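You operate a simulated robot arm through the tools that you are given. There is no shell and no other tool.

The job below is to be done with a simulated two-armed robot. You get a single attempt, and the scene is never put back.

## Task
On the clear end of the cabinet top, fold the pink towel in half.

It is judged by the outcome, as a careful person would: the job done as asked, and still so three seconds after it is handed in. It fails if anything else is knocked over, pushed out of place, dropped, spilled or broken. Flat cloth is picked up by pressing the open fingertips on it (5 to 10 N) and closing them slowly along it; thin cloth reads only 2 to 8 mm in the jaws.

## Robot
Two 7-joint arms with two-finger parallel grippers on one trunk, on a base that drives. Base frame: it is fixed to the floor where the robot stands at the start and does not move with it; the origin is under the middle of the robot, x ahead of it, y to its left, z up. Units: m, degrees, N and s.
The left shoulder is at the start at [0.077, 0.182, 1.062], the right one opposite. With the tool pointing down near the work surface each hand reaches from about 0.32 to 0.76 m from the robot's upright axis, wherever it stands, measured 20 degrees to its own side. Places, roughly: clear end of the cabinet top [2.9, -1.3, 0.9]; pink towel [2.75, -1.25, 0.75]. Payload 3.91 kg a hand.
The TCP of each hand is the grasp point between the finger pads, 0.03 m short of the fingertips. In the tool frame z runs along the fingers and y along their closing line. Largest opening 0.11 m; finger width 0.02, thickness 0.01; the body of the gripper, 0.048 by 0.112 m, starts 0.055 m behind the TCP.
Orientation is that of the tool frame in the base frame, as a unit quaternion [x, y, z, w]. With the fingers straight down and closing along the base's y, the tool's x points along the base's -x, its y along +y and its z along -z.

## Interface
- The arms move only by the tool send_rows. It takes "left_increments", "right_increments" or both (then of equal length, played together; a hand with none holds still); each is a list of rows, each a list of 7 numbers: the finger opening in m, from 0 to 0.11, then the shift along the base's x, y, z in units of 50 mm (1.0 is 50 mm), then the turn, a rotation vector about the base's x, y, z in units of 8 degrees (1.0 is 8 degrees). In form: [[fingers, x, y, z, ax, ay, az], ...]. A call has 1 to 20 rows; each row shifts and turns the commanded pose from where the row before left it. A call with a number of a shift or a turn outside -1 to 1 is refused whole. A row lasts 0.2 s, in which the tool goes at most 0.05 m and 8.6 degrees; a call with a longer step from one row to the next is refused whole, and so is a gripper value outside its range. A pose out of reach is approached as far as the arm can. The call stops where the force on the tool passes 40 N (or 10 N more than at its start, if that is more) or the arm is blocked; 0.2 s more then pass. Each finger travels about 0.072 m/s and halts on what it meets, pressing with about 41 N; the grip force reading is that of the motor and also rises with nothing between the fingers. The clock runs only during rows and for 0.2 s after the last one: add rows that do not move to give the fingers time. It gives the time, the measured TCP pose, the force on the tool (base axes), the opening and the grip force at its end, in the units of the frame above (readings bear some noise), with the torque about the TCP (base axes, N m) and any sound that the robot's microphone picked up.
- Cameras (640 x 400 px; columns grow to the right, rows downward): "scene" is now at [0.2163, -0.0164, 1.234]; the picture's right is [-0.16, -0.99, 0.00], its down [-0.65, 0.11, -0.76] and it looks along [0.75, -0.12, -0.65] (base axes); focal length 214 px, centre (320, 200). "left" rides on the left gripper at [0.072, -0.017, -0.103] in its tool frame; the picture's right is [0.23, 0.97, 0.00], its down [-0.76, 0.18, -0.62] and it looks along [-0.61, 0.14, 0.78] (tool axes); focal length 222 px, centre (320, 200). "right" rides on the right gripper at [0.072, 0.017, -0.103] in its tool frame; the picture's right is [-0.23, 0.97, 0.00], its down [-0.76, -0.18, -0.62] and it looks along [-0.61, -0.14, 0.78] (tool axes); focal length 222 px, centre (320, 200). There is no depth. A picture from a camera that has moved, and an enlarged one, comes with that camera's place and axes in the base frame and with its lens. The place of the scene camera against the robot may be out by one fixed shift of up to 0.012 m in any direction.
- grab_frame(camera): a new picture of that camera. No time passes.
- slide_trunk(by): slides the trunk up (or, below 0, down) by that many m; the arms and the scene camera ride with it, the base frame stays. It gives what a move gives, with no picture.
- base_move(legs): drives the robot by 1 to 6 legs, each [ahead, left, turn to the left] in m, m and degrees, along the robot's own axes; the way and the turn of a leg run together, so that a leg with both is an arc; at most 1.5 m and 180 degrees a leg. The arms and the cameras ride along, it lands a little off, and it stops where it bumps. It gives what a move gives.
- turn_head(pan, tilt): turns the head with the scene camera to pan (to the left, within 80 degrees either way) and tilt (down, from -29 to 69), counted from straight ahead of the robot. It gives what a move gives.
- zoom(camera, box): a new picture of the part [left, top, right, bottom] of that camera's present view, enlarged. No time passes.
- job_done(): hands the job in; it is judged then, once.

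Places have to be worked out from the pictures, the camera data and where the tool is seen. Open the grippers and draw the arms clear of the work before you hand the job in, unless the task says otherwise.

The tools are called after ">>>" as name(argument=value, ...) on one line, values as JSON. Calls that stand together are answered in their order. send_rows: Moves the arms, as the interface text tells. Its arguments: {"type":"object","properties":{"left_increments":{"type":"array"},"right_increments":{"type":"array"}},"required":[]} The other tools are called the same way: slide_trunk (by) slides the trunk up or down; base_move (legs) drives the base; turn_head (pan, tilt) turns the head that bears the scene camera; grab_frame (camera) takes a picture; zoom (camera, box) takes an enlarged picture of a part of a camera's view; job_done () hands the job in.

At the start:

```text
time_s: 0.0
left_position: [0.5151, 0.2257, 1.0695]
left_tool_rot: [0.0, 1.0, 0.0, -0.001]
left_contact_force: [0.6, -0.1, -0.1]
left_moment: [0.01, -0.02, 0.0]
left_width: 0.1099
left_grip_force: 0.1
right_position: [0.4375, -0.2367, 1.0637]
right_tool_rot: [0.001, 1.0, 0.0, 0.0]
right_contact_force: [0.5, 0.1, -0.2]
right_moment: [0.05, -0.03, 0.0]
right_width: 0.1099
right_grip_force: 0.1
trunk travel left (down, up): [-0.325, 0.189]
robot x, y, heading: [0.0015, 0.0004, -0.0]
head pan, tilt: [-9.3, 40.8]
```

scene: 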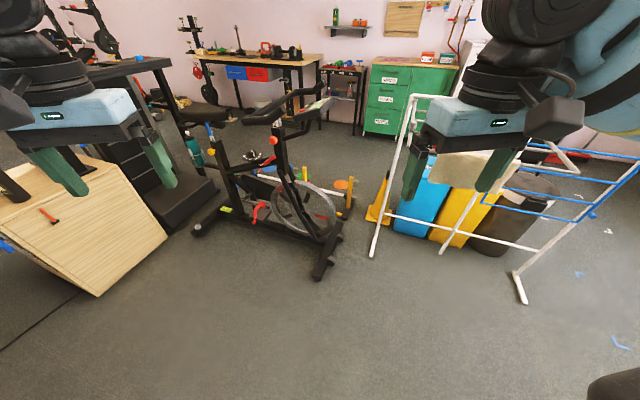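
right: 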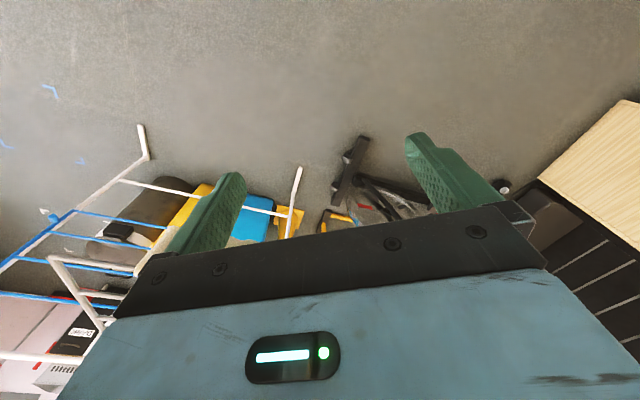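
left: 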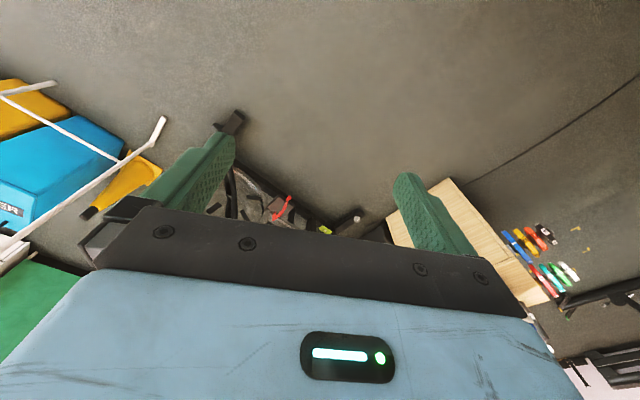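

I start by looking toward the cabinet, which should be ahead and to the right of the robot at about x 2.9, y -1.3. I turn the head there.

>>> turn_head(pan=-24, tilt=12)

```text
time_s: 0.9
left_position: [0.5155, 0.2254, 1.0709]
left_tool_rot: [-0.002, 1.0, 0.0, 0.0]
left_contact_force: [0.4, -0.2, -0.8]
left_moment: [0.03, -0.01, -0.01]
left_width: 0.1099
left_grip_force: 0.1
right_position: [0.4373, -0.2373, 1.0641]
right_tool_rot: [0.0, 1.0, 0.0, 0.0]
right_contact_force: [0.4, 0.2, -0.7]
right_moment: [0.05, 0.02, -0.01]
right_width: 0.11
right_grip_force: 0.0
trunk travel left (down, up): [-0.325, 0.189]
robot x, y, heading: [-0.0013, 0.0015, -0.0]
head pan, tilt: [-24.0, 12.0]
```

I take a picture with the head turned to see the cabinet and towel.

>>> grab_frame(camera="scene")

>>> zoom(camera="scene", box=[240, 130, 440, 255])

```text
taken
camera scene: at [0.2182, -0.0406, 1.2796], right [-0.41, -0.91, 0.0], down [-0.19, 0.08, -0.98], along [0.89, -0.4, -0.21], focal length 214 px, centre (320, 200)
```

scene: 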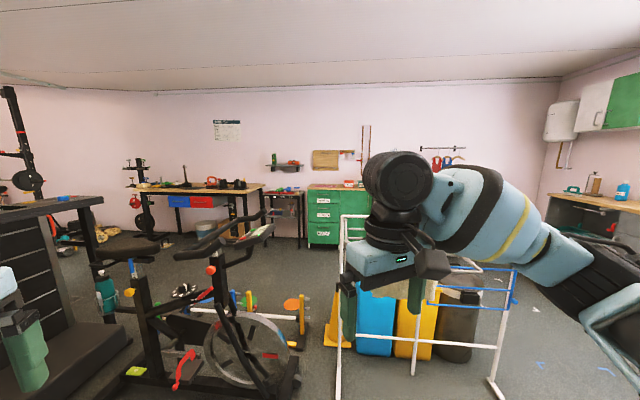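

```text
3.20 times, centred on (340, 192) of scene
camera zoom: at [0.2182, -0.0406, 1.2796], right [-0.41, -0.91, 0.0], down [-0.19, 0.08, -0.98], along [0.89, -0.4, -0.21], focal length 686 px, centre (256, 224)
```

zoom: 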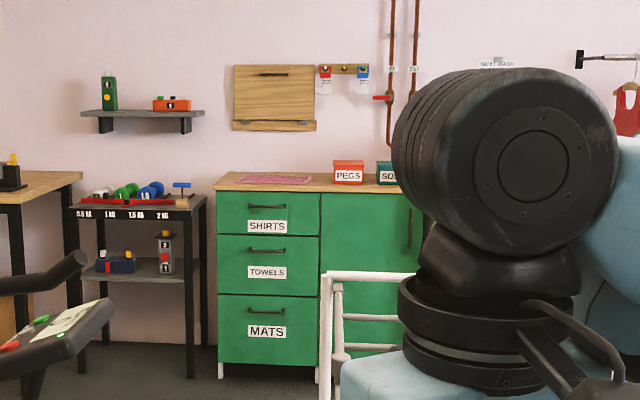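

The pink towel lies flat on the green cabinet's wooden top, and a drying rack and an exercise bike stand in between. I look right and further down to map the floor for a safe driving route.

>>> turn_head(pan=-70, tilt=35)

>>> grab_frame(camera="scene")

>>> turn_head(pan=-35, tilt=35)

>>> grab_frame(camera="scene")

>>> turn_head(pan=40, tilt=35)

>>> grab_frame(camera="scene")

```text
time_s: 2.1
left_position: [0.5155, 0.2261, 1.0707]
left_tool_rot: [0.0, 1.0, 0.0, 0.001]
left_contact_force: [-0.4, 0.4, 0.1]
left_moment: [-0.03, 0.03, -0.01]
left_width: 0.11
left_grip_force: 0.1
right_position: [0.4366, -0.2377, 1.0639]
right_tool_rot: [0.001, 1.0, -0.001, 0.0]
right_contact_force: [-0.2, 0.2, 1.3]
right_moment: [0.0, -0.04, 0.0]
right_width: 0.1103
right_grip_force: 0.1
trunk travel left (down, up): [-0.325, 0.189]
robot x, y, heading: [0.0011, 0.0018, -0.1]
head pan, tilt: [-70.0, 35.0]
```

```text
taken
camera scene: at [0.1632, -0.0854, 1.2428], right [-0.94, -0.34, 0.0], down [-0.2, 0.54, -0.82], along [0.28, -0.77, -0.57], focal length 214 px, centre (320, 200)
```

scene: 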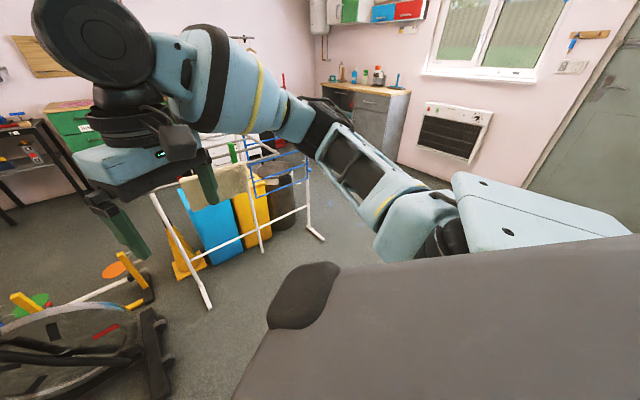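

```text
time_s: 3.1
left_position: [0.5157, 0.2255, 1.0693]
left_tool_rot: [-0.001, 1.0, 0.0, 0.0]
left_contact_force: [0.1, -0.6, 0.2]
left_moment: [0.01, 0.02, -0.03]
left_width: 0.11
left_grip_force: 0.1
right_position: [0.4375, -0.2376, 1.0643]
right_tool_rot: [0.001, 1.0, 0.0, 0.001]
right_contact_force: [-0.9, -0.2, 0.9]
right_moment: [-0.02, -0.02, 0.04]
right_width: 0.1101
right_grip_force: 0.0
trunk travel left (down, up): [-0.325, 0.189]
robot x, y, heading: [0.0038, -0.0004, 0.1]
head pan, tilt: [-35.0, 35.0]
```

```text
taken
camera scene: at [0.2051, -0.0533, 1.2428], right [-0.57, -0.82, 0.0], down [-0.47, 0.33, -0.82], along [0.67, -0.47, -0.57], focal length 214 px, centre (320, 200)
```

scene: 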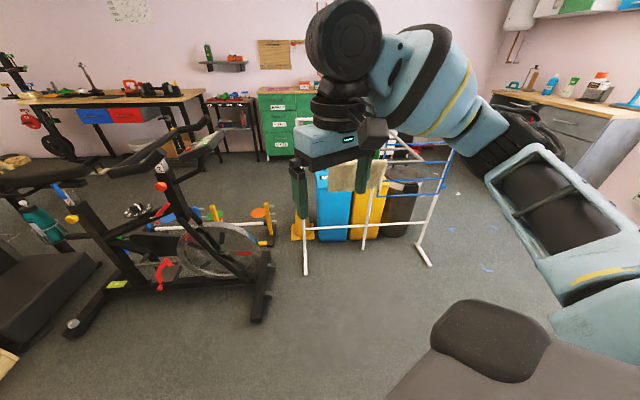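

```text
time_s: 4.6
left_position: [0.5155, 0.226, 1.0698]
left_tool_rot: [0.0, 1.0, 0.0, 0.0]
left_contact_force: [0.0, 0.7, -0.6]
left_moment: [-0.01, -0.01, 0.03]
left_width: 0.1102
left_grip_force: 0.1
right_position: [0.437, -0.2364, 1.0637]
right_tool_rot: [0.001, 1.0, 0.001, 0.0]
right_contact_force: [-0.7, 0.6, 0.6]
right_moment: [0.02, 0.01, 0.0]
right_width: 0.1099
right_grip_force: 0.3
trunk travel left (down, up): [-0.325, 0.189]
robot x, y, heading: [0.0005, 0.0018, -0.1]
head pan, tilt: [40.0, 35.0]
```

```text
taken
camera scene: at [0.2005, 0.0538, 1.2428], right [0.64, -0.77, 0.0], down [-0.44, -0.37, -0.82], along [0.63, 0.53, -0.57], focal length 214 px, centre (320, 200)
```

scene: 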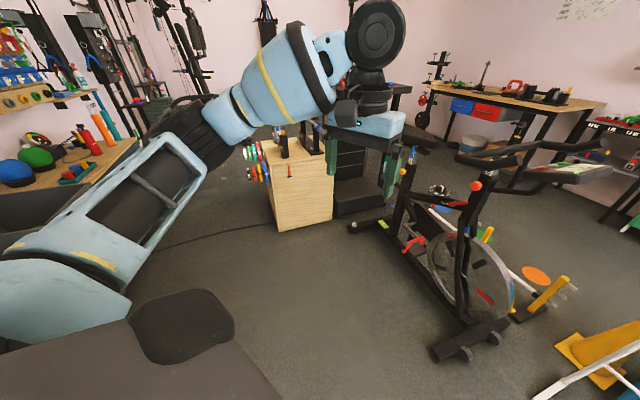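

The right side looks passable, between the drying rack and the right-hand bench. I look steeply down to see the extent of the robot's own base and to check the right side further.

>>> turn_head(pan=0, tilt=69)

>>> grab_frame(camera="scene")

>>> turn_head(pan=-80, tilt=10)

>>> grab_frame(camera="scene")

>>> turn_head(pan=-45, tilt=20)

>>> grab_frame(camera="scene")

```text
time_s: 5.6
left_position: [0.5148, 0.2258, 1.0699]
left_tool_rot: [0.0, 1.0, 0.0, 0.0]
left_contact_force: [-0.8, -1.3, -0.2]
left_moment: [0.01, -0.03, -0.03]
left_width: 0.1101
left_grip_force: 0.1
right_position: [0.4372, -0.2369, 1.0633]
right_tool_rot: [0.001, 1.0, 0.0, 0.001]
right_contact_force: [-0.6, 0.1, -0.4]
right_moment: [0.0, -0.01, 0.0]
right_width: 0.1101
right_grip_force: 0.0
trunk travel left (down, up): [-0.325, 0.189]
robot x, y, heading: [-0.0015, 0.0008, -0.5]
head pan, tilt: [0.0, 68.8]
```

```text
taken
camera scene: at [0.189, -0.0026, 1.1991], right [0.0, -1.0, 0.0], down [-0.93, 0.0, -0.36], along [0.36, 0.0, -0.93], focal length 214 px, centre (320, 200)
```

scene: 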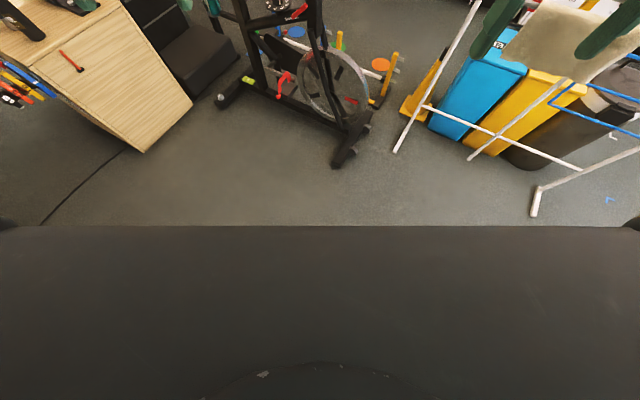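

```text
time_s: 7.2
left_position: [0.5153, 0.2253, 1.0706]
left_tool_rot: [-0.001, 1.0, -0.001, 0.0]
left_contact_force: [-0.2, -0.2, 0.5]
left_moment: [-0.02, -0.02, 0.01]
left_width: 0.1099
left_grip_force: 0.0
right_position: [0.4379, -0.2375, 1.065]
right_tool_rot: [0.001, 1.0, 0.0, 0.0]
right_contact_force: [-0.4, -1.3, -0.5]
right_moment: [0.0, 0.03, 0.05]
right_width: 0.1098
right_grip_force: 0.1
trunk travel left (down, up): [-0.325, 0.189]
robot x, y, heading: [0.0004, -0.0013, -0.2]
head pan, tilt: [-80.0, 10.0]
```

```text
taken
camera scene: at [0.1492, -0.0943, 1.2828], right [-0.98, -0.17, 0.0], down [-0.03, 0.17, -0.98], along [0.17, -0.97, -0.17], focal length 214 px, centre (320, 200)
```

scene: 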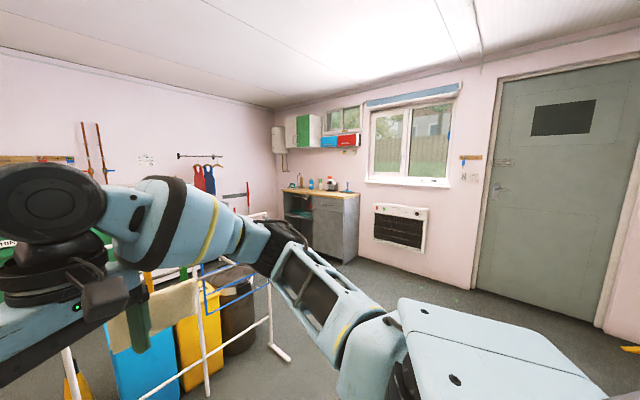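

```text
time_s: 8.2
left_position: [0.516, 0.2258, 1.0703]
left_tool_rot: [-0.001, 1.0, 0.0, 0.001]
left_contact_force: [-0.2, 0.0, -0.3]
left_moment: [0.05, -0.01, 0.02]
left_width: 0.1101
left_grip_force: 0.0
right_position: [0.4369, -0.2385, 1.0641]
right_tool_rot: [0.001, 1.0, 0.0, 0.0]
right_contact_force: [1.1, -1.2, -0.8]
right_moment: [-0.01, 0.01, -0.02]
right_width: 0.1099
right_grip_force: 0.0
trunk travel left (down, up): [-0.325, 0.189]
robot x, y, heading: [-0.0014, -0.0008, 0.1]
head pan, tilt: [-45.0, 20.0]
```

```text
taken
camera scene: at [0.1988, -0.0686, 1.2666], right [-0.71, -0.71, 0.0], down [-0.24, 0.24, -0.94], along [0.66, -0.67, -0.34], focal length 214 px, centre (320, 200)
```

scene: 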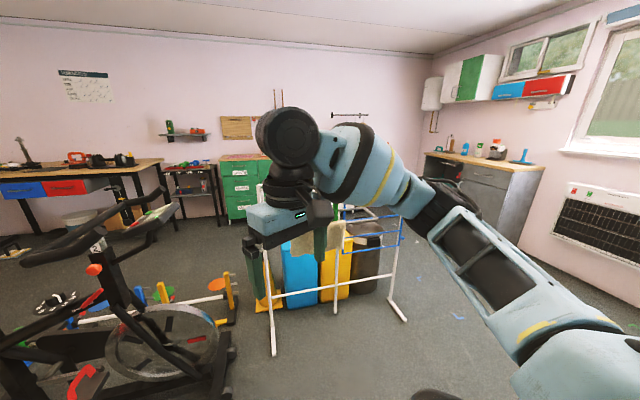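

From the wall and cabinet lines, the room is turned about 28° to the right of my frame. The rack sits at roughly 1.1–1.5 m out in room coordinates, with a clear corridor to its right before the bench. I turn the base to face the cabinet wall, then look right before sliding over.

>>> base_move(legs=[[0, 0, -28]])

>>> turn_head(pan=-75, tilt=30)

>>> grab_frame(camera="scene")

>>> turn_head(pan=-35, tilt=30)

>>> grab_frame(camera="scene")

>>> turn_head(pan=0, tilt=25)

>>> grab_frame(camera="scene")

```text
time_s: 9.9
left_position: [0.5623, -0.04, 1.0695]
left_tool_rot: [0.239, 0.971, 0.0, 0.0]
left_contact_force: [-0.1, 0.1, 0.2]
left_moment: [0.0, -0.02, 0.04]
left_width: 0.1098
left_grip_force: 0.0
right_position: [0.2767, -0.4133, 1.0641]
right_tool_rot: [0.24, 0.971, 0.0, 0.0]
right_contact_force: [0.8, -0.1, -0.1]
right_moment: [-0.01, -0.03, -0.01]
right_width: 0.11
right_grip_force: 0.0
trunk travel left (down, up): [-0.325, 0.189]
robot x, y, heading: [0.0023, 0.0003, -27.5]
head pan, tilt: [-45.0, 20.0]
```

```text
time_s: 10.9
left_position: [0.5621, -0.0402, 1.0707]
left_tool_rot: [0.239, 0.971, 0.0, 0.001]
left_contact_force: [0.0, -0.1, 0.2]
left_moment: [0.0, 0.01, -0.01]
left_width: 0.11
left_grip_force: 0.1
right_position: [0.2769, -0.4142, 1.0629]
right_tool_rot: [0.24, 0.971, 0.0, 0.0]
right_contact_force: [-0.3, -0.3, -0.5]
right_moment: [0.02, 0.02, 0.0]
right_width: 0.1101
right_grip_force: 0.2
trunk travel left (down, up): [-0.325, 0.189]
robot x, y, heading: [0.0022, -0.0009, -27.8]
head pan, tilt: [-75.0, 30.0]
```

```text
taken
camera scene: at [0.0974, -0.1554, 1.2506], right [-0.98, 0.22, 0.0], down [0.11, 0.49, -0.87], along [-0.19, -0.85, -0.5], focal length 214 px, centre (320, 200)
```

scene: 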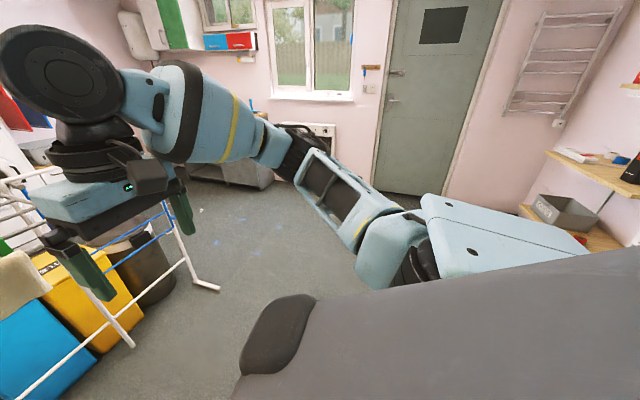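

```text
time_s: 12.0
left_position: [0.5619, -0.039, 1.0694]
left_tool_rot: [0.238, 0.971, 0.0, 0.0]
left_contact_force: [-0.2, -1.2, 0.5]
left_moment: [0.0, 0.02, -0.03]
left_width: 0.1101
left_grip_force: 0.2
right_position: [0.2768, -0.4123, 1.064]
right_tool_rot: [0.241, 0.971, 0.0, 0.0]
right_contact_force: [-0.5, -0.1, 0.1]
right_moment: [0.0, -0.02, 0.03]
right_width: 0.11
right_grip_force: 0.1
trunk travel left (down, up): [-0.325, 0.189]
robot x, y, heading: [-0.0006, 0.0008, -27.8]
head pan, tilt: [-35.0, 30.0]
```

```text
taken
camera scene: at [0.1586, -0.1475, 1.2506], right [-0.89, -0.46, 0.0], down [-0.23, 0.44, -0.87], along [0.4, -0.77, -0.5], focal length 214 px, centre (320, 200)
```

scene: 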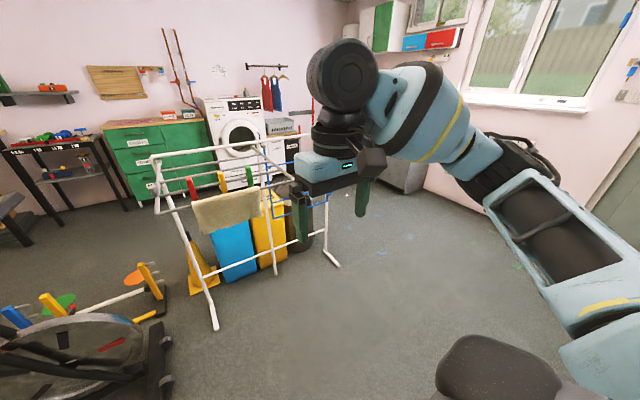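

```text
time_s: 13.0
left_position: [0.5617, -0.0395, 1.0706]
left_tool_rot: [0.238, 0.971, 0.0, 0.0]
left_contact_force: [-0.7, -0.6, -0.5]
left_moment: [-0.03, -0.01, -0.01]
left_width: 0.1101
left_grip_force: 0.0
right_position: [0.2777, -0.4135, 1.0633]
right_tool_rot: [0.24, 0.971, 0.0, 0.0]
right_contact_force: [0.0, -0.2, 0.0]
right_moment: [0.0, -0.04, 0.01]
right_width: 0.1101
right_grip_force: 0.1
trunk travel left (down, up): [-0.325, 0.189]
robot x, y, heading: [-0.0012, 0.0016, -27.8]
head pan, tilt: [0.0, 25.0]
```

```text
taken
camera scene: at [0.1987, -0.11, 1.2585], right [-0.47, -0.89, 0.0], down [-0.37, 0.2, -0.91], along [0.8, -0.42, -0.42], focal length 214 px, centre (320, 200)
```

scene: 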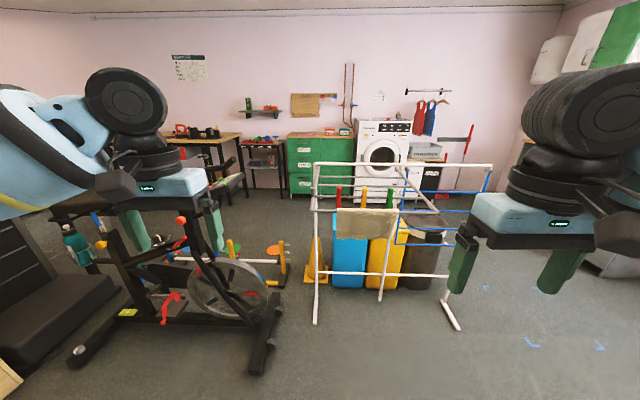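

Now I'm lined up with the room. The rack's right foot is at about 0.84 m to my right, with its blue wing reaching to about 1.2 m, and the bench front is at about 2.3 m. I raise the trunk so the arms pass above the rack, then slide right about 1.7 m.

>>> slide_trunk(by=0.18)

>>> base_move(legs=[[0, -1.4, 0]])

>>> turn_head(pan=0, tilt=35)

>>> grab_frame(camera="scene")

>>> turn_head(pan=-40, tilt=35)

>>> grab_frame(camera="scene")

>>> turn_head(pan=35, tilt=35)

>>> grab_frame(camera="scene")

```text
time_s: 15.0
left_position: [0.5609, -0.0398, 1.2486]
left_tool_rot: [0.238, 0.971, 0.0, -0.001]
left_contact_force: [-0.2, -0.4, -0.8]
left_moment: [-0.02, 0.01, 0.05]
left_width: 0.11
left_grip_force: 0.0
right_position: [0.2783, -0.4123, 1.2429]
right_tool_rot: [0.24, 0.971, 0.0, 0.0]
right_contact_force: [0.0, -0.2, -0.4]
right_moment: [0.0, 0.0, -0.01]
right_width: 0.11
right_grip_force: 0.1
trunk travel left (down, up): [-0.505, 0.009]
robot x, y, heading: [0.0008, 0.0005, -27.7]
head pan, tilt: [0.0, 25.0]
```

```text
time_s: 27.5
left_position: [-0.0807, -1.2805, 1.2508]
left_tool_rot: [0.23, 0.973, 0.0, 0.001]
left_contact_force: [0.0, 0.9, -0.8]
left_moment: [0.0, -0.02, -0.02]
left_width: 0.11
left_grip_force: 0.0
right_position: [-0.358, -1.658, 1.2439]
right_tool_rot: [0.232, 0.973, 0.0, 0.0]
right_contact_force: [-0.2, 0.7, -0.1]
right_moment: [-0.03, 0.03, -0.01]
right_width: 0.1101
right_grip_force: 0.1
trunk travel left (down, up): [-0.505, 0.009]
robot x, y, heading: [-0.6448, -1.2499, -26.8]
head pan, tilt: [0.0, 25.0]
```

```text
time_s: 28.2
left_position: [-0.0808, -1.281, 1.2507]
left_tool_rot: [0.229, 0.973, 0.0, 0.0]
left_contact_force: [-0.5, -0.8, -0.1]
left_moment: [0.03, -0.01, -0.01]
left_width: 0.1099
left_grip_force: 0.0
right_position: [-0.3584, -1.6599, 1.2442]
right_tool_rot: [0.232, 0.973, -0.001, 0.0]
right_contact_force: [-0.5, -0.2, -0.6]
right_moment: [-0.01, -0.02, -0.02]
right_width: 0.11
right_grip_force: 0.0
trunk travel left (down, up): [-0.505, 0.009]
robot x, y, heading: [-0.6424, -1.2524, -26.6]
head pan, tilt: [0.0, 35.0]
```

```text
taken
camera scene: at [-0.5494, -1.3035, 1.4476], right [-0.45, -0.89, 0.0], down [-0.51, 0.26, -0.82], along [0.73, -0.37, -0.57], focal length 214 px, centre (320, 200)
```

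scene: 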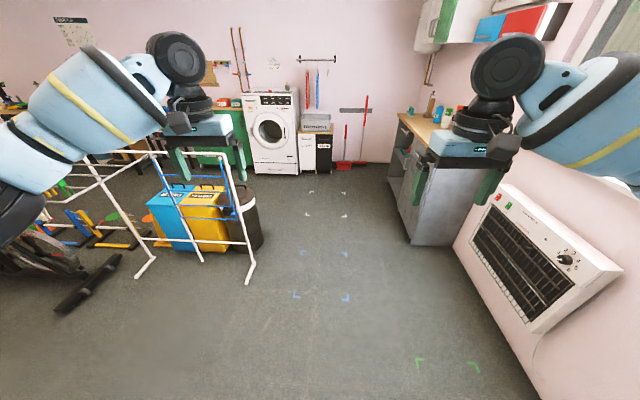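

```text
time_s: 29.3
left_position: [-0.0811, -1.2806, 1.2502]
left_tool_rot: [0.231, 0.973, 0.0, 0.0]
left_contact_force: [-1.2, 0.1, -0.6]
left_moment: [0.01, 0.0, 0.01]
left_width: 0.1098
left_grip_force: 0.1
right_position: [-0.3574, -1.6603, 1.2442]
right_tool_rot: [0.231, 0.973, -0.001, 0.0]
right_contact_force: [0.0, 0.6, 0.3]
right_moment: [0.01, -0.02, -0.01]
right_width: 0.1101
right_grip_force: 0.1
trunk travel left (down, up): [-0.505, 0.009]
robot x, y, heading: [-0.6438, -1.2475, -26.6]
head pan, tilt: [-40.0, 35.0]
```

```text
taken
camera scene: at [-0.5932, -1.3448, 1.4475], right [-0.92, -0.4, 0.0], down [-0.23, 0.53, -0.82], along [0.32, -0.75, -0.57], focal length 214 px, centre (320, 200)
```

scene: 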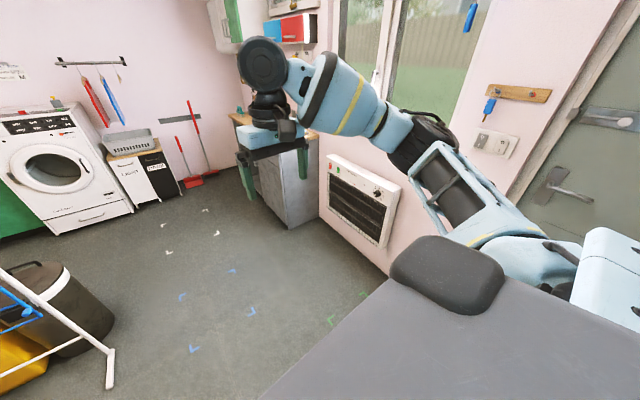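

```text
time_s: 30.8
left_position: [-0.0813, -1.2812, 1.2514]
left_tool_rot: [0.23, 0.973, 0.0, 0.0]
left_contact_force: [0.0, -0.6, -0.6]
left_moment: [-0.01, 0.04, -0.01]
left_width: 0.1099
left_grip_force: 0.1
right_position: [-0.3588, -1.6593, 1.244]
right_tool_rot: [0.231, 0.973, 0.0, 0.0]
right_contact_force: [-0.1, 1.0, 0.2]
right_moment: [-0.01, 0.01, -0.01]
right_width: 0.1098
right_grip_force: 0.0
trunk travel left (down, up): [-0.505, 0.009]
robot x, y, heading: [-0.6426, -1.2521, -26.5]
head pan, tilt: [35.0, 35.0]
```

```text
taken
camera scene: at [-0.5409, -1.2513, 1.4475], right [0.14, -0.99, 0.0], down [-0.57, -0.08, -0.82], along [0.81, 0.12, -0.57], focal length 214 px, centre (320, 200)
```

scene: 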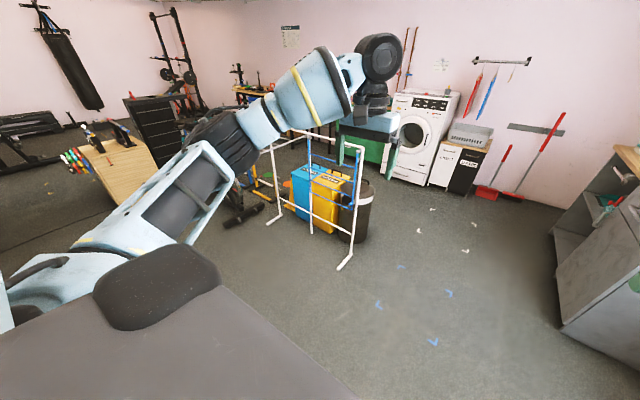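

The corridor is clear: bins and rack lie left of about 0.95 m in room coordinates, and the bench is right of about 2.2 m. I shift right slightly and drive ahead part way, then look again.

>>> base_move(legs=[[0, -0.18, 0], [1.3, 0, 0]])

>>> turn_head(pan=45, tilt=40)

>>> grab_frame(camera="scene")

>>> turn_head(pan=0, tilt=35)

>>> grab_frame(camera="scene")

>>> turn_head(pan=20, tilt=0)

>>> grab_frame(camera="scene")

```text
time_s: 39.1
left_position: [1.0059, -2.0343, 1.2494]
left_tool_rot: [0.234, 0.972, 0.0, 0.0]
left_contact_force: [0.4, 0.0, 0.7]
left_moment: [0.02, 0.01, 0.05]
left_width: 0.11
left_grip_force: 0.1
right_position: [0.7264, -2.4121, 1.2449]
right_tool_rot: [0.234, 0.972, 0.0, 0.0]
right_contact_force: [-0.7, 0.5, 0.3]
right_moment: [0.01, -0.01, 0.01]
right_width: 0.11
right_grip_force: 0.2
trunk travel left (down, up): [-0.505, 0.009]
robot x, y, heading: [0.4451, -2.0007, -27.1]
head pan, tilt: [35.0, 35.0]
```

```text
time_s: 39.8
left_position: [1.0058, -2.034, 1.2503]
left_tool_rot: [0.233, 0.972, 0.0, 0.0]
left_contact_force: [0.2, -0.2, 0.5]
left_moment: [0.02, 0.0, 0.01]
left_width: 0.11
left_grip_force: 0.0
right_position: [0.7264, -2.4106, 1.2429]
right_tool_rot: [0.233, 0.972, 0.0, 0.0]
right_contact_force: [0.0, 0.5, -1.0]
right_moment: [-0.02, -0.01, -0.01]
right_width: 0.1101
right_grip_force: 0.0
trunk travel left (down, up): [-0.505, 0.009]
robot x, y, heading: [0.4444, -1.9999, -26.9]
head pan, tilt: [45.0, 40.0]
```

```text
taken
camera scene: at [0.5398, -1.9882, 1.44], right [0.31, -0.95, 0.0], down [-0.61, -0.2, -0.77], along [0.73, 0.24, -0.64], focal length 214 px, centre (320, 200)
```

scene: 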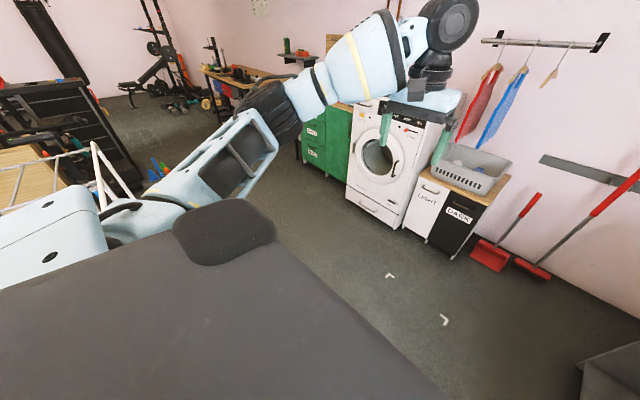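

```text
time_s: 41.0
left_position: [1.0056, -2.0349, 1.251]
left_tool_rot: [0.234, 0.972, 0.0, 0.0]
left_contact_force: [-0.8, -0.2, -0.5]
left_moment: [0.0, 0.02, 0.01]
left_width: 0.11
left_grip_force: 0.1
right_position: [0.7271, -2.4111, 1.2434]
right_tool_rot: [0.235, 0.972, 0.0, 0.0]
right_contact_force: [0.8, 0.6, 0.5]
right_moment: [-0.03, -0.03, -0.02]
right_width: 0.1098
right_grip_force: 0.1
trunk travel left (down, up): [-0.505, 0.009]
robot x, y, heading: [0.4454, -1.9995, -27.1]
head pan, tilt: [0.0, 35.0]
```

```text
taken
camera scene: at [0.5373, -2.0542, 1.4475], right [-0.45, -0.89, 0.0], down [-0.51, 0.26, -0.82], along [0.73, -0.37, -0.57], focal length 214 px, centre (320, 200)
```

scene: 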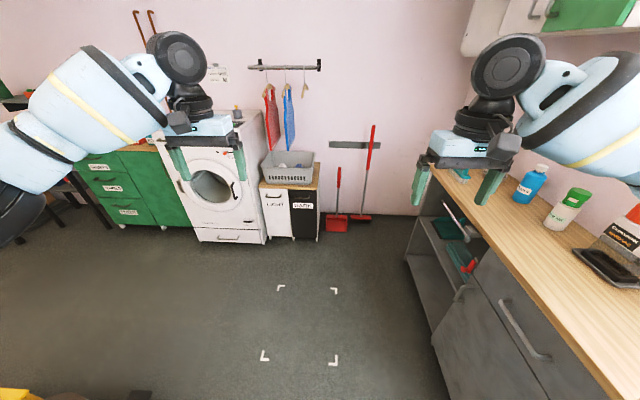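

```text
time_s: 42.0
left_position: [1.0066, -2.0354, 1.2492]
left_tool_rot: [0.233, 0.972, 0.0, 0.0]
left_contact_force: [0.9, 0.4, 0.0]
left_moment: [-0.03, 0.01, 0.0]
left_width: 0.11
left_grip_force: 0.0
right_position: [0.7272, -2.4119, 1.2442]
right_tool_rot: [0.235, 0.972, -0.001, -0.001]
right_contact_force: [-0.1, 0.3, -0.2]
right_moment: [0.0, 0.0, -0.01]
right_width: 0.1098
right_grip_force: 0.0
trunk travel left (down, up): [-0.505, 0.009]
robot x, y, heading: [0.4434, -2.0031, -27.0]
head pan, tilt: [20.0, 0.0]
```

```text
taken
camera scene: at [0.5482, -2.0254, 1.5036], right [-0.12, -0.99, 0.0], down [0.0, 0.0, -1.0], along [0.99, -0.12, 0.0], focal length 214 px, centre (320, 200)
```

scene: 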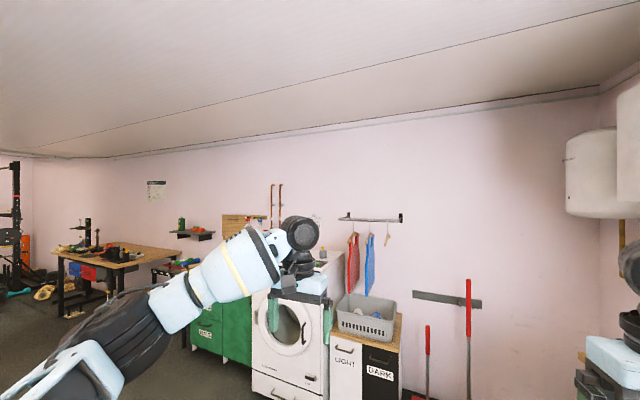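

Ceiling and appliance lines put the room axis at about -29.5°, the washing machine front at about u = 2.83 m, and the cabinet front at about u = 3.05 m. I trim the heading and drive ahead 0.9 m past the bins, then look left.

>>> base_move(legs=[[0, 0, -2.5], [0.88, 0, 0]])

>>> turn_head(pan=80, tilt=45)

>>> grab_frame(camera="scene")

>>> turn_head(pan=50, tilt=30)

>>> grab_frame(camera="scene")

>>> turn_head(pan=20, tilt=45)

>>> grab_frame(camera="scene")

```text
time_s: 47.1
left_position: [1.7802, -2.5, 1.2513]
left_tool_rot: [0.254, 0.967, 0.0, 0.0]
left_contact_force: [-0.4, 0.8, 0.1]
left_moment: [-0.01, -0.02, 0.0]
left_width: 0.11
left_grip_force: 0.0
right_position: [1.4843, -2.8634, 1.2438]
right_tool_rot: [0.256, 0.967, 0.0, -0.001]
right_contact_force: [-0.6, 0.6, 0.3]
right_moment: [-0.01, -0.03, 0.01]
right_width: 0.11
right_grip_force: 0.1
trunk travel left (down, up): [-0.505, 0.009]
robot x, y, heading: [1.2242, -2.4397, -29.9]
head pan, tilt: [20.0, 0.0]
```

```text
time_s: 48.4
left_position: [1.7808, -2.499, 1.2496]
left_tool_rot: [0.255, 0.967, 0.0, -0.001]
left_contact_force: [-0.7, 0.7, -0.2]
left_moment: [-0.01, 0.0, 0.0]
left_width: 0.1097
left_grip_force: 0.0
right_position: [1.4838, -2.8633, 1.2436]
right_tool_rot: [0.257, 0.967, -0.001, 0.001]
right_contact_force: [-0.4, -0.4, 0.0]
right_moment: [0.0, 0.03, -0.02]
right_width: 0.1099
right_grip_force: 0.1
trunk travel left (down, up): [-0.505, 0.009]
robot x, y, heading: [1.2197, -2.4396, -29.6]
head pan, tilt: [80.0, 45.0]
```

```text
taken
camera scene: at [1.2865, -2.3928, 1.4328], right [0.77, -0.64, 0.0], down [-0.45, -0.54, -0.71], along [0.45, 0.55, -0.71], focal length 214 px, centre (320, 200)
```

scene: 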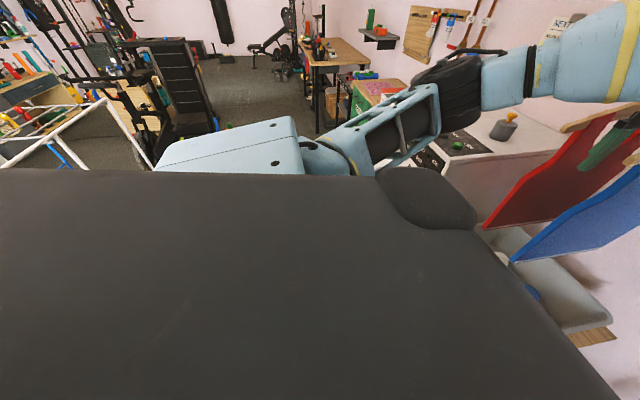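

```text
time_s: 49.3
left_position: [1.7801, -2.4987, 1.25]
left_tool_rot: [0.254, 0.967, 0.0, 0.0]
left_contact_force: [-0.2, 0.3, -0.1]
left_moment: [0.01, -0.01, -0.03]
left_width: 0.11
left_grip_force: 0.2
right_position: [1.4845, -2.8635, 1.2439]
right_tool_rot: [0.257, 0.967, 0.0, 0.0]
right_contact_force: [-0.4, -0.1, -0.1]
right_moment: [0.02, 0.01, -0.01]
right_width: 0.1096
right_grip_force: 0.0
trunk travel left (down, up): [-0.505, 0.009]
robot x, y, heading: [1.222, -2.4418, -29.6]
head pan, tilt: [50.0, 30.0]
```

```text
taken
camera scene: at [1.3193, -2.4237, 1.4553], right [0.35, -0.94, 0.0], down [-0.47, -0.17, -0.87], along [0.81, 0.3, -0.5], focal length 214 px, centre (320, 200)
```

scene: 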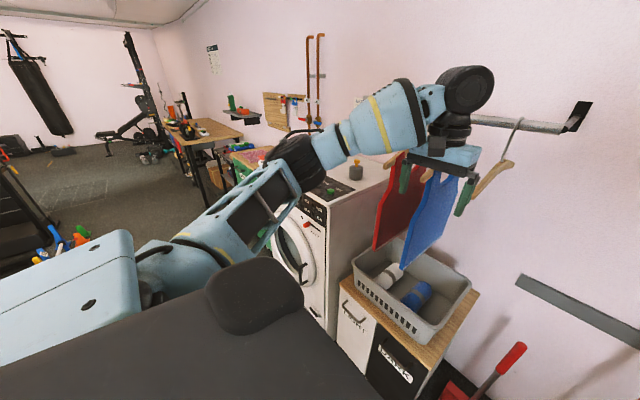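

```text
time_s: 50.3
left_position: [1.7803, -2.5006, 1.2504]
left_tool_rot: [0.255, 0.967, 0.0, 0.0]
left_contact_force: [0.4, -0.4, -0.4]
left_moment: [0.01, -0.05, -0.02]
left_width: 0.1101
left_grip_force: 0.0
right_position: [1.4832, -2.8636, 1.2439]
right_tool_rot: [0.256, 0.967, 0.0, 0.0]
right_contact_force: [-0.3, 0.5, -0.2]
right_moment: [0.02, 0.0, -0.02]
right_width: 0.1101
right_grip_force: 0.1
trunk travel left (down, up): [-0.505, 0.009]
robot x, y, heading: [1.2198, -2.4399, -29.8]
head pan, tilt: [20.0, 45.0]
```

```text
taken
camera scene: at [1.3147, -2.4688, 1.4328], right [-0.17, -0.99, 0.0], down [-0.7, 0.12, -0.71], along [0.7, -0.12, -0.71], focal length 214 px, centre (320, 200)
```

scene: 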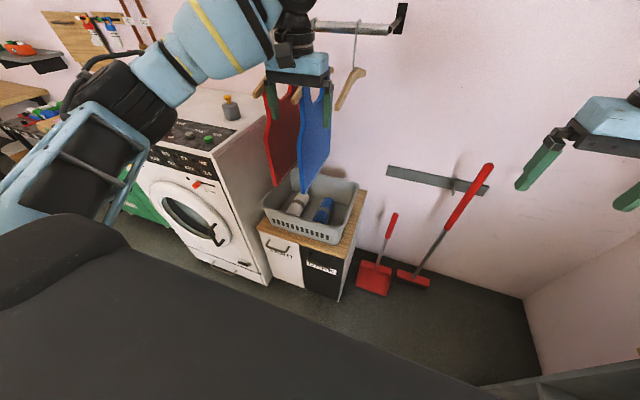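

The hanging red and blue clothes above the hamper are close ahead of the left hand (hand at about u = 2.78). Before sliding left I pull both hands back toward the robot so they pass clear.

>>> send_rows(left_increments=[[0.11, -0.696, 0.394, 0, 0, 0, 0], [0.11, -0.696, 0.394, 0, 0, 0, 0], [0.11, -0.696, 0.394, 0, 0, 0, 0], [0.11, -0.696, 0.394, 0, 0, 0, 0]], right_increments=[[0.11, -0.435, 0.246, 0, 0, 0, 0], [0.11, -0.435, 0.246, 0, 0, 0, 0], [0.11, -0.435, 0.246, 0, 0, 0, 0], [0.11, -0.435, 0.246, 0, 0, 0, 0]])

>>> turn_head(pan=65, tilt=50)

>>> grab_frame(camera="scene")

>>> grab_frame(camera="left")

```text
time_s: 51.3
left_position: [1.6388, -2.4199, 1.2524]
left_tool_rot: [0.254, 0.967, -0.001, 0.001]
left_contact_force: [0.0, -0.4, 0.5]
left_moment: [-0.02, 0.0, 0.05]
left_width: 0.1101
left_grip_force: 0.1
right_position: [1.3942, -2.812, 1.2442]
right_tool_rot: [0.256, 0.967, -0.001, 0.001]
right_contact_force: [-0.6, 0.4, 0.2]
right_moment: [0.01, 0.0, -0.07]
right_width: 0.11
right_grip_force: 0.0
trunk travel left (down, up): [-0.505, 0.009]
robot x, y, heading: [1.2208, -2.4393, -29.6]
head pan, tilt: [20.0, 45.0]
```

```text
time_s: 52.4
left_position: [1.6408, -2.4219, 1.2522]
left_tool_rot: [0.255, 0.967, 0.0, 0.001]
left_contact_force: [0.0, -0.7, 0.0]
left_moment: [0.01, -0.02, 0.01]
left_width: 0.11
left_grip_force: 0.0
right_position: [1.3966, -2.8153, 1.2431]
right_tool_rot: [0.256, 0.967, 0.0, 0.0]
right_contact_force: [-0.1, -0.9, 0.5]
right_moment: [0.01, 0.03, -0.03]
right_width: 0.1101
right_grip_force: 0.1
trunk travel left (down, up): [-0.505, 0.009]
robot x, y, heading: [1.2212, -2.4439, -29.7]
head pan, tilt: [65.0, 50.0]
```

```text
taken
camera scene: at [1.2973, -2.4108, 1.4258], right [0.58, -0.82, 0.0], down [-0.62, -0.44, -0.64], along [0.52, 0.37, -0.77], focal length 214 px, centre (320, 200)
```

scene: 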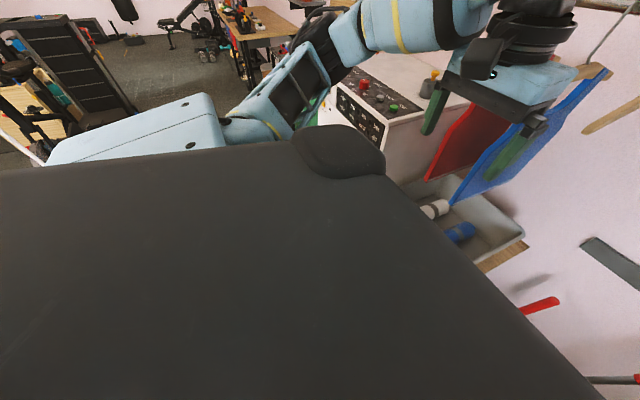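

```text
taken
camera left: at [1.5697, -2.4008, 1.355], right [0.28, 0.96, 0.0], down [0.75, -0.22, 0.62], along [0.6, -0.18, -0.78], focal length 222 px, centre (320, 200)
```

left: 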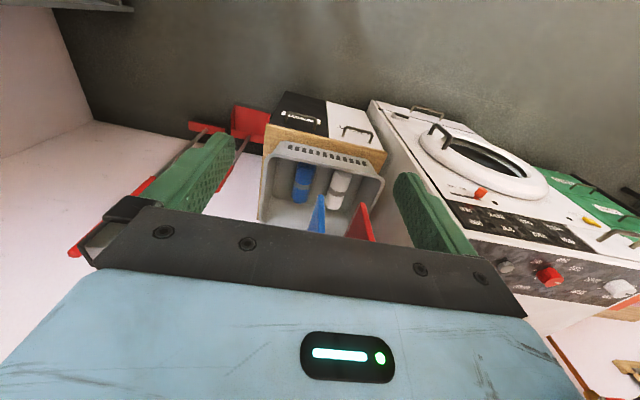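

The clothes' near edge works out at about u = 2.94 and the hand is now at u = 2.62, so the hands clear. I check the back edge of the rack and bins against my slide path with a zoomed view to the left-rear.

>>> turn_head(pan=80, tilt=25)

>>> grab_frame(camera="scene")

>>> zoom(camera="scene", box=[0, 120, 240, 270])

```text
time_s: 53.3
left_position: [1.6408, -2.4224, 1.251]
left_tool_rot: [0.254, 0.967, 0.0, -0.001]
left_contact_force: [0.1, 0.1, 0.5]
left_moment: [0.03, 0.0, 0.0]
left_width: 0.1098
left_grip_force: 0.0
right_position: [1.3961, -2.8145, 1.243]
right_tool_rot: [0.255, 0.967, 0.0, 0.001]
right_contact_force: [-0.3, -1.0, 0.8]
right_moment: [0.02, -0.04, -0.01]
right_width: 0.1102
right_grip_force: 0.0
trunk travel left (down, up): [-0.505, 0.009]
robot x, y, heading: [1.2175, -2.4415, -29.6]
head pan, tilt: [80.0, 25.0]
```

```text
taken
camera scene: at [1.2933, -2.3844, 1.4632], right [0.77, -0.64, 0.0], down [-0.27, -0.33, -0.91], along [0.58, 0.7, -0.42], focal length 214 px, centre (320, 200)
```

scene: 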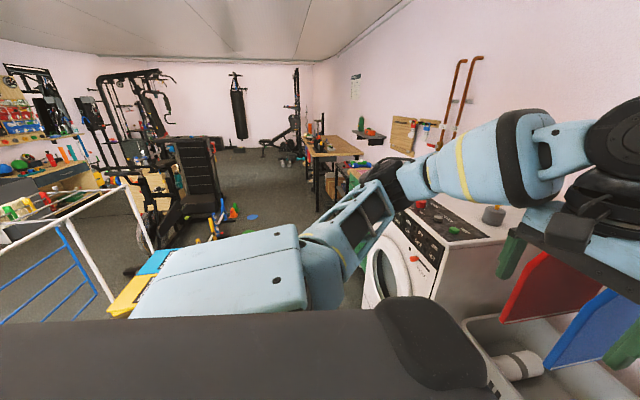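

```text
2.67 times, centred on (120, 195) of scene
camera zoom: at [1.2933, -2.3844, 1.4632], right [0.77, -0.64, 0.0], down [-0.27, -0.33, -0.91], along [0.58, 0.7, -0.42], focal length 572 px, centre (853, 213)
```

zoom: 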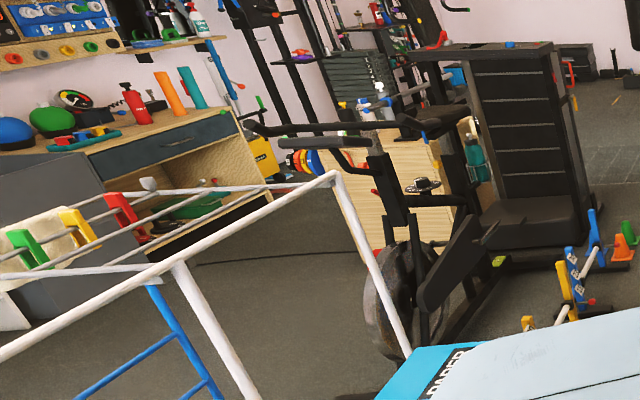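

The rack's rear rail is at about u = 1.33 and the bins are around u = 1.4–1.75, so sliding left at u ≈ 2.27 is safe. I slide left 0.9 m and look again.

>>> base_move(legs=[[0.02, 0.9, 0]])

>>> turn_head(pan=70, tilt=35)

>>> grab_frame(camera="scene")

>>> turn_head(pan=30, tilt=35)

>>> grab_frame(camera="scene")

```text
time_s: 61.4
left_position: [2.0941, -1.6558, 1.2514]
left_tool_rot: [0.252, 0.968, 0.001, 0.0]
left_contact_force: [0.7, 0.4, 0.6]
left_moment: [-0.04, 0.03, 0.01]
left_width: 0.11
left_grip_force: 0.1
right_position: [1.8518, -2.0503, 1.2446]
right_tool_rot: [0.254, 0.967, -0.001, 0.0]
right_contact_force: [0.1, 0.2, 0.2]
right_moment: [0.0, 0.01, 0.0]
right_width: 0.1098
right_grip_force: 0.0
trunk travel left (down, up): [-0.505, 0.009]
robot x, y, heading: [1.6731, -1.6805, -29.4]
head pan, tilt: [80.0, 25.0]
```

```text
time_s: 62.1
left_position: [2.0939, -1.6567, 1.2514]
left_tool_rot: [0.252, 0.968, 0.0, 0.0]
left_contact_force: [0.2, 0.6, -0.3]
left_moment: [0.02, 0.01, -0.02]
left_width: 0.11
left_grip_force: 0.1
right_position: [1.8507, -2.0498, 1.2435]
right_tool_rot: [0.252, 0.968, 0.0, 0.0]
right_contact_force: [0.4, 0.9, -0.6]
right_moment: [0.02, 0.01, -0.03]
right_width: 0.1102
right_grip_force: 0.1
trunk travel left (down, up): [-0.505, 0.009]
robot x, y, heading: [1.6725, -1.6782, -29.4]
head pan, tilt: [70.0, 35.0]
```

```text
taken
camera scene: at [1.7551, -1.6349, 1.4476], right [0.65, -0.76, 0.0], down [-0.43, -0.37, -0.82], along [0.62, 0.53, -0.57], focal length 214 px, centre (320, 200)
```

scene: 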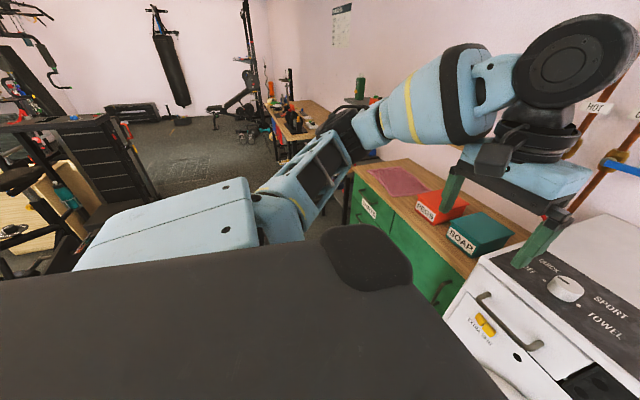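

```text
time_s: 63.2
left_position: [2.0949, -1.6562, 1.2519]
left_tool_rot: [0.252, 0.968, -0.001, 0.0]
left_contact_force: [-1.1, -0.6, 0.0]
left_moment: [0.07, -0.01, 0.0]
left_width: 0.1102
left_grip_force: 0.1
right_position: [1.8514, -2.0516, 1.2445]
right_tool_rot: [0.254, 0.967, 0.001, 0.0]
right_contact_force: [-0.6, 0.8, 0.2]
right_moment: [-0.03, 0.02, 0.01]
right_width: 0.1098
right_grip_force: 0.1
trunk travel left (down, up): [-0.505, 0.009]
robot x, y, heading: [1.6745, -1.6795, -29.2]
head pan, tilt: [30.0, 35.0]
```

```text
taken
camera scene: at [1.7764, -1.6912, 1.4475], right [0.01, -1.0, 0.0], down [-0.57, -0.01, -0.82], along [0.82, 0.01, -0.57], focal length 214 px, centre (320, 200)
```

scene: 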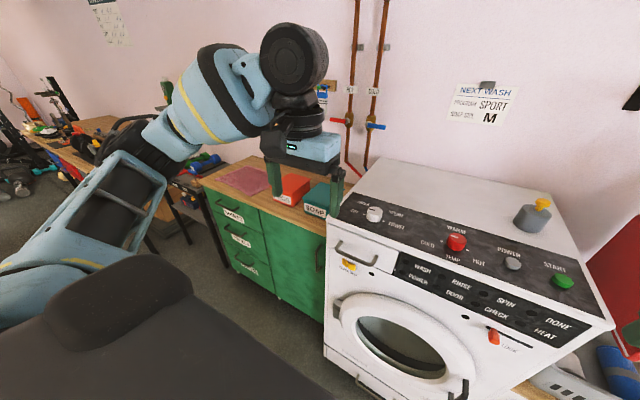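

The cabinet's front top edge is at about u = 2.97 and the towel centre is near (2.87, -1.25), with PEGS and SOAP boxes to its right. I slide left about 0.93 m to stand opposite the towel, still at u ≈ 2.28.

>>> base_move(legs=[[0, 0.93, 0]])

>>> turn_head(pan=0, tilt=40)

>>> grab_frame(camera="scene")

>>> turn_head(pan=60, tilt=45)

>>> grab_frame(camera="scene")

```text
time_s: 71.7
left_position: [2.5539, -0.8488, 1.2511]
left_tool_rot: [0.256, 0.967, 0.0, -0.001]
left_contact_force: [0.8, 0.5, 0.8]
left_moment: [0.01, 0.01, -0.02]
left_width: 0.1102
left_grip_force: 0.0
right_position: [2.3082, -1.2403, 1.243]
right_tool_rot: [0.258, 0.966, 0.0, 0.0]
right_contact_force: [0.0, 0.1, -0.3]
right_moment: [0.02, 0.0, -0.03]
right_width: 0.1102
right_grip_force: 0.1
trunk travel left (down, up): [-0.505, 0.009]
robot x, y, heading: [2.1353, -0.8714, -29.8]
head pan, tilt: [30.0, 35.0]
```

```text
time_s: 72.7
left_position: [2.5544, -0.8475, 1.2509]
left_tool_rot: [0.256, 0.967, 0.0, -0.001]
left_contact_force: [0.9, -0.4, 0.0]
left_moment: [0.0, 0.0, 0.02]
left_width: 0.1097
left_grip_force: 0.1
right_position: [2.3078, -1.2402, 1.2425]
right_tool_rot: [0.258, 0.966, -0.001, 0.0]
right_contact_force: [-0.1, 0.0, 0.3]
right_moment: [0.04, 0.02, 0.01]
right_width: 0.11
right_grip_force: 0.0
trunk travel left (down, up): [-0.505, 0.009]
robot x, y, heading: [2.1321, -0.8676, -29.7]
head pan, tilt: [0.0, 40.0]
```

```text
taken
camera scene: at [2.2219, -0.9231, 1.44], right [-0.5, -0.87, 0.0], down [-0.56, 0.32, -0.77], along [0.67, -0.38, -0.64], focal length 214 px, centre (320, 200)
```

scene: 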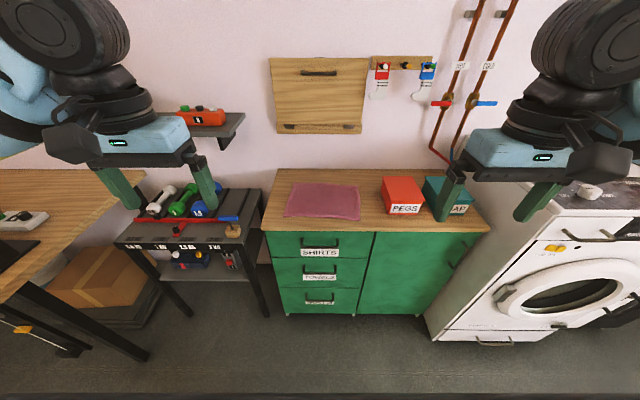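

```text
time_s: 74.0
left_position: [2.5552, -0.8482, 1.2526]
left_tool_rot: [0.256, 0.967, 0.0, 0.001]
left_contact_force: [0.0, -0.4, 0.0]
left_moment: [0.0, 0.01, 0.01]
left_width: 0.1098
left_grip_force: 0.0
right_position: [2.3086, -1.2409, 1.2434]
right_tool_rot: [0.258, 0.966, 0.0, 0.0]
right_contact_force: [-0.6, -0.1, 0.4]
right_moment: [0.01, -0.02, -0.01]
right_width: 0.11
right_grip_force: 0.0
trunk travel left (down, up): [-0.505, 0.009]
robot x, y, heading: [2.1318, -0.8668, -30.0]
head pan, tilt: [60.0, 45.0]
```

```text
taken
camera scene: at [2.2184, -0.8401, 1.4327], right [0.5, -0.86, 0.0], down [-0.61, -0.36, -0.71], along [0.61, 0.36, -0.71], focal length 214 px, centre (320, 200)
```

scene: 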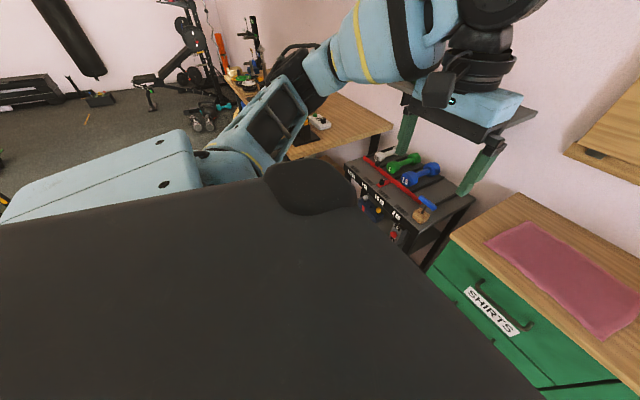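

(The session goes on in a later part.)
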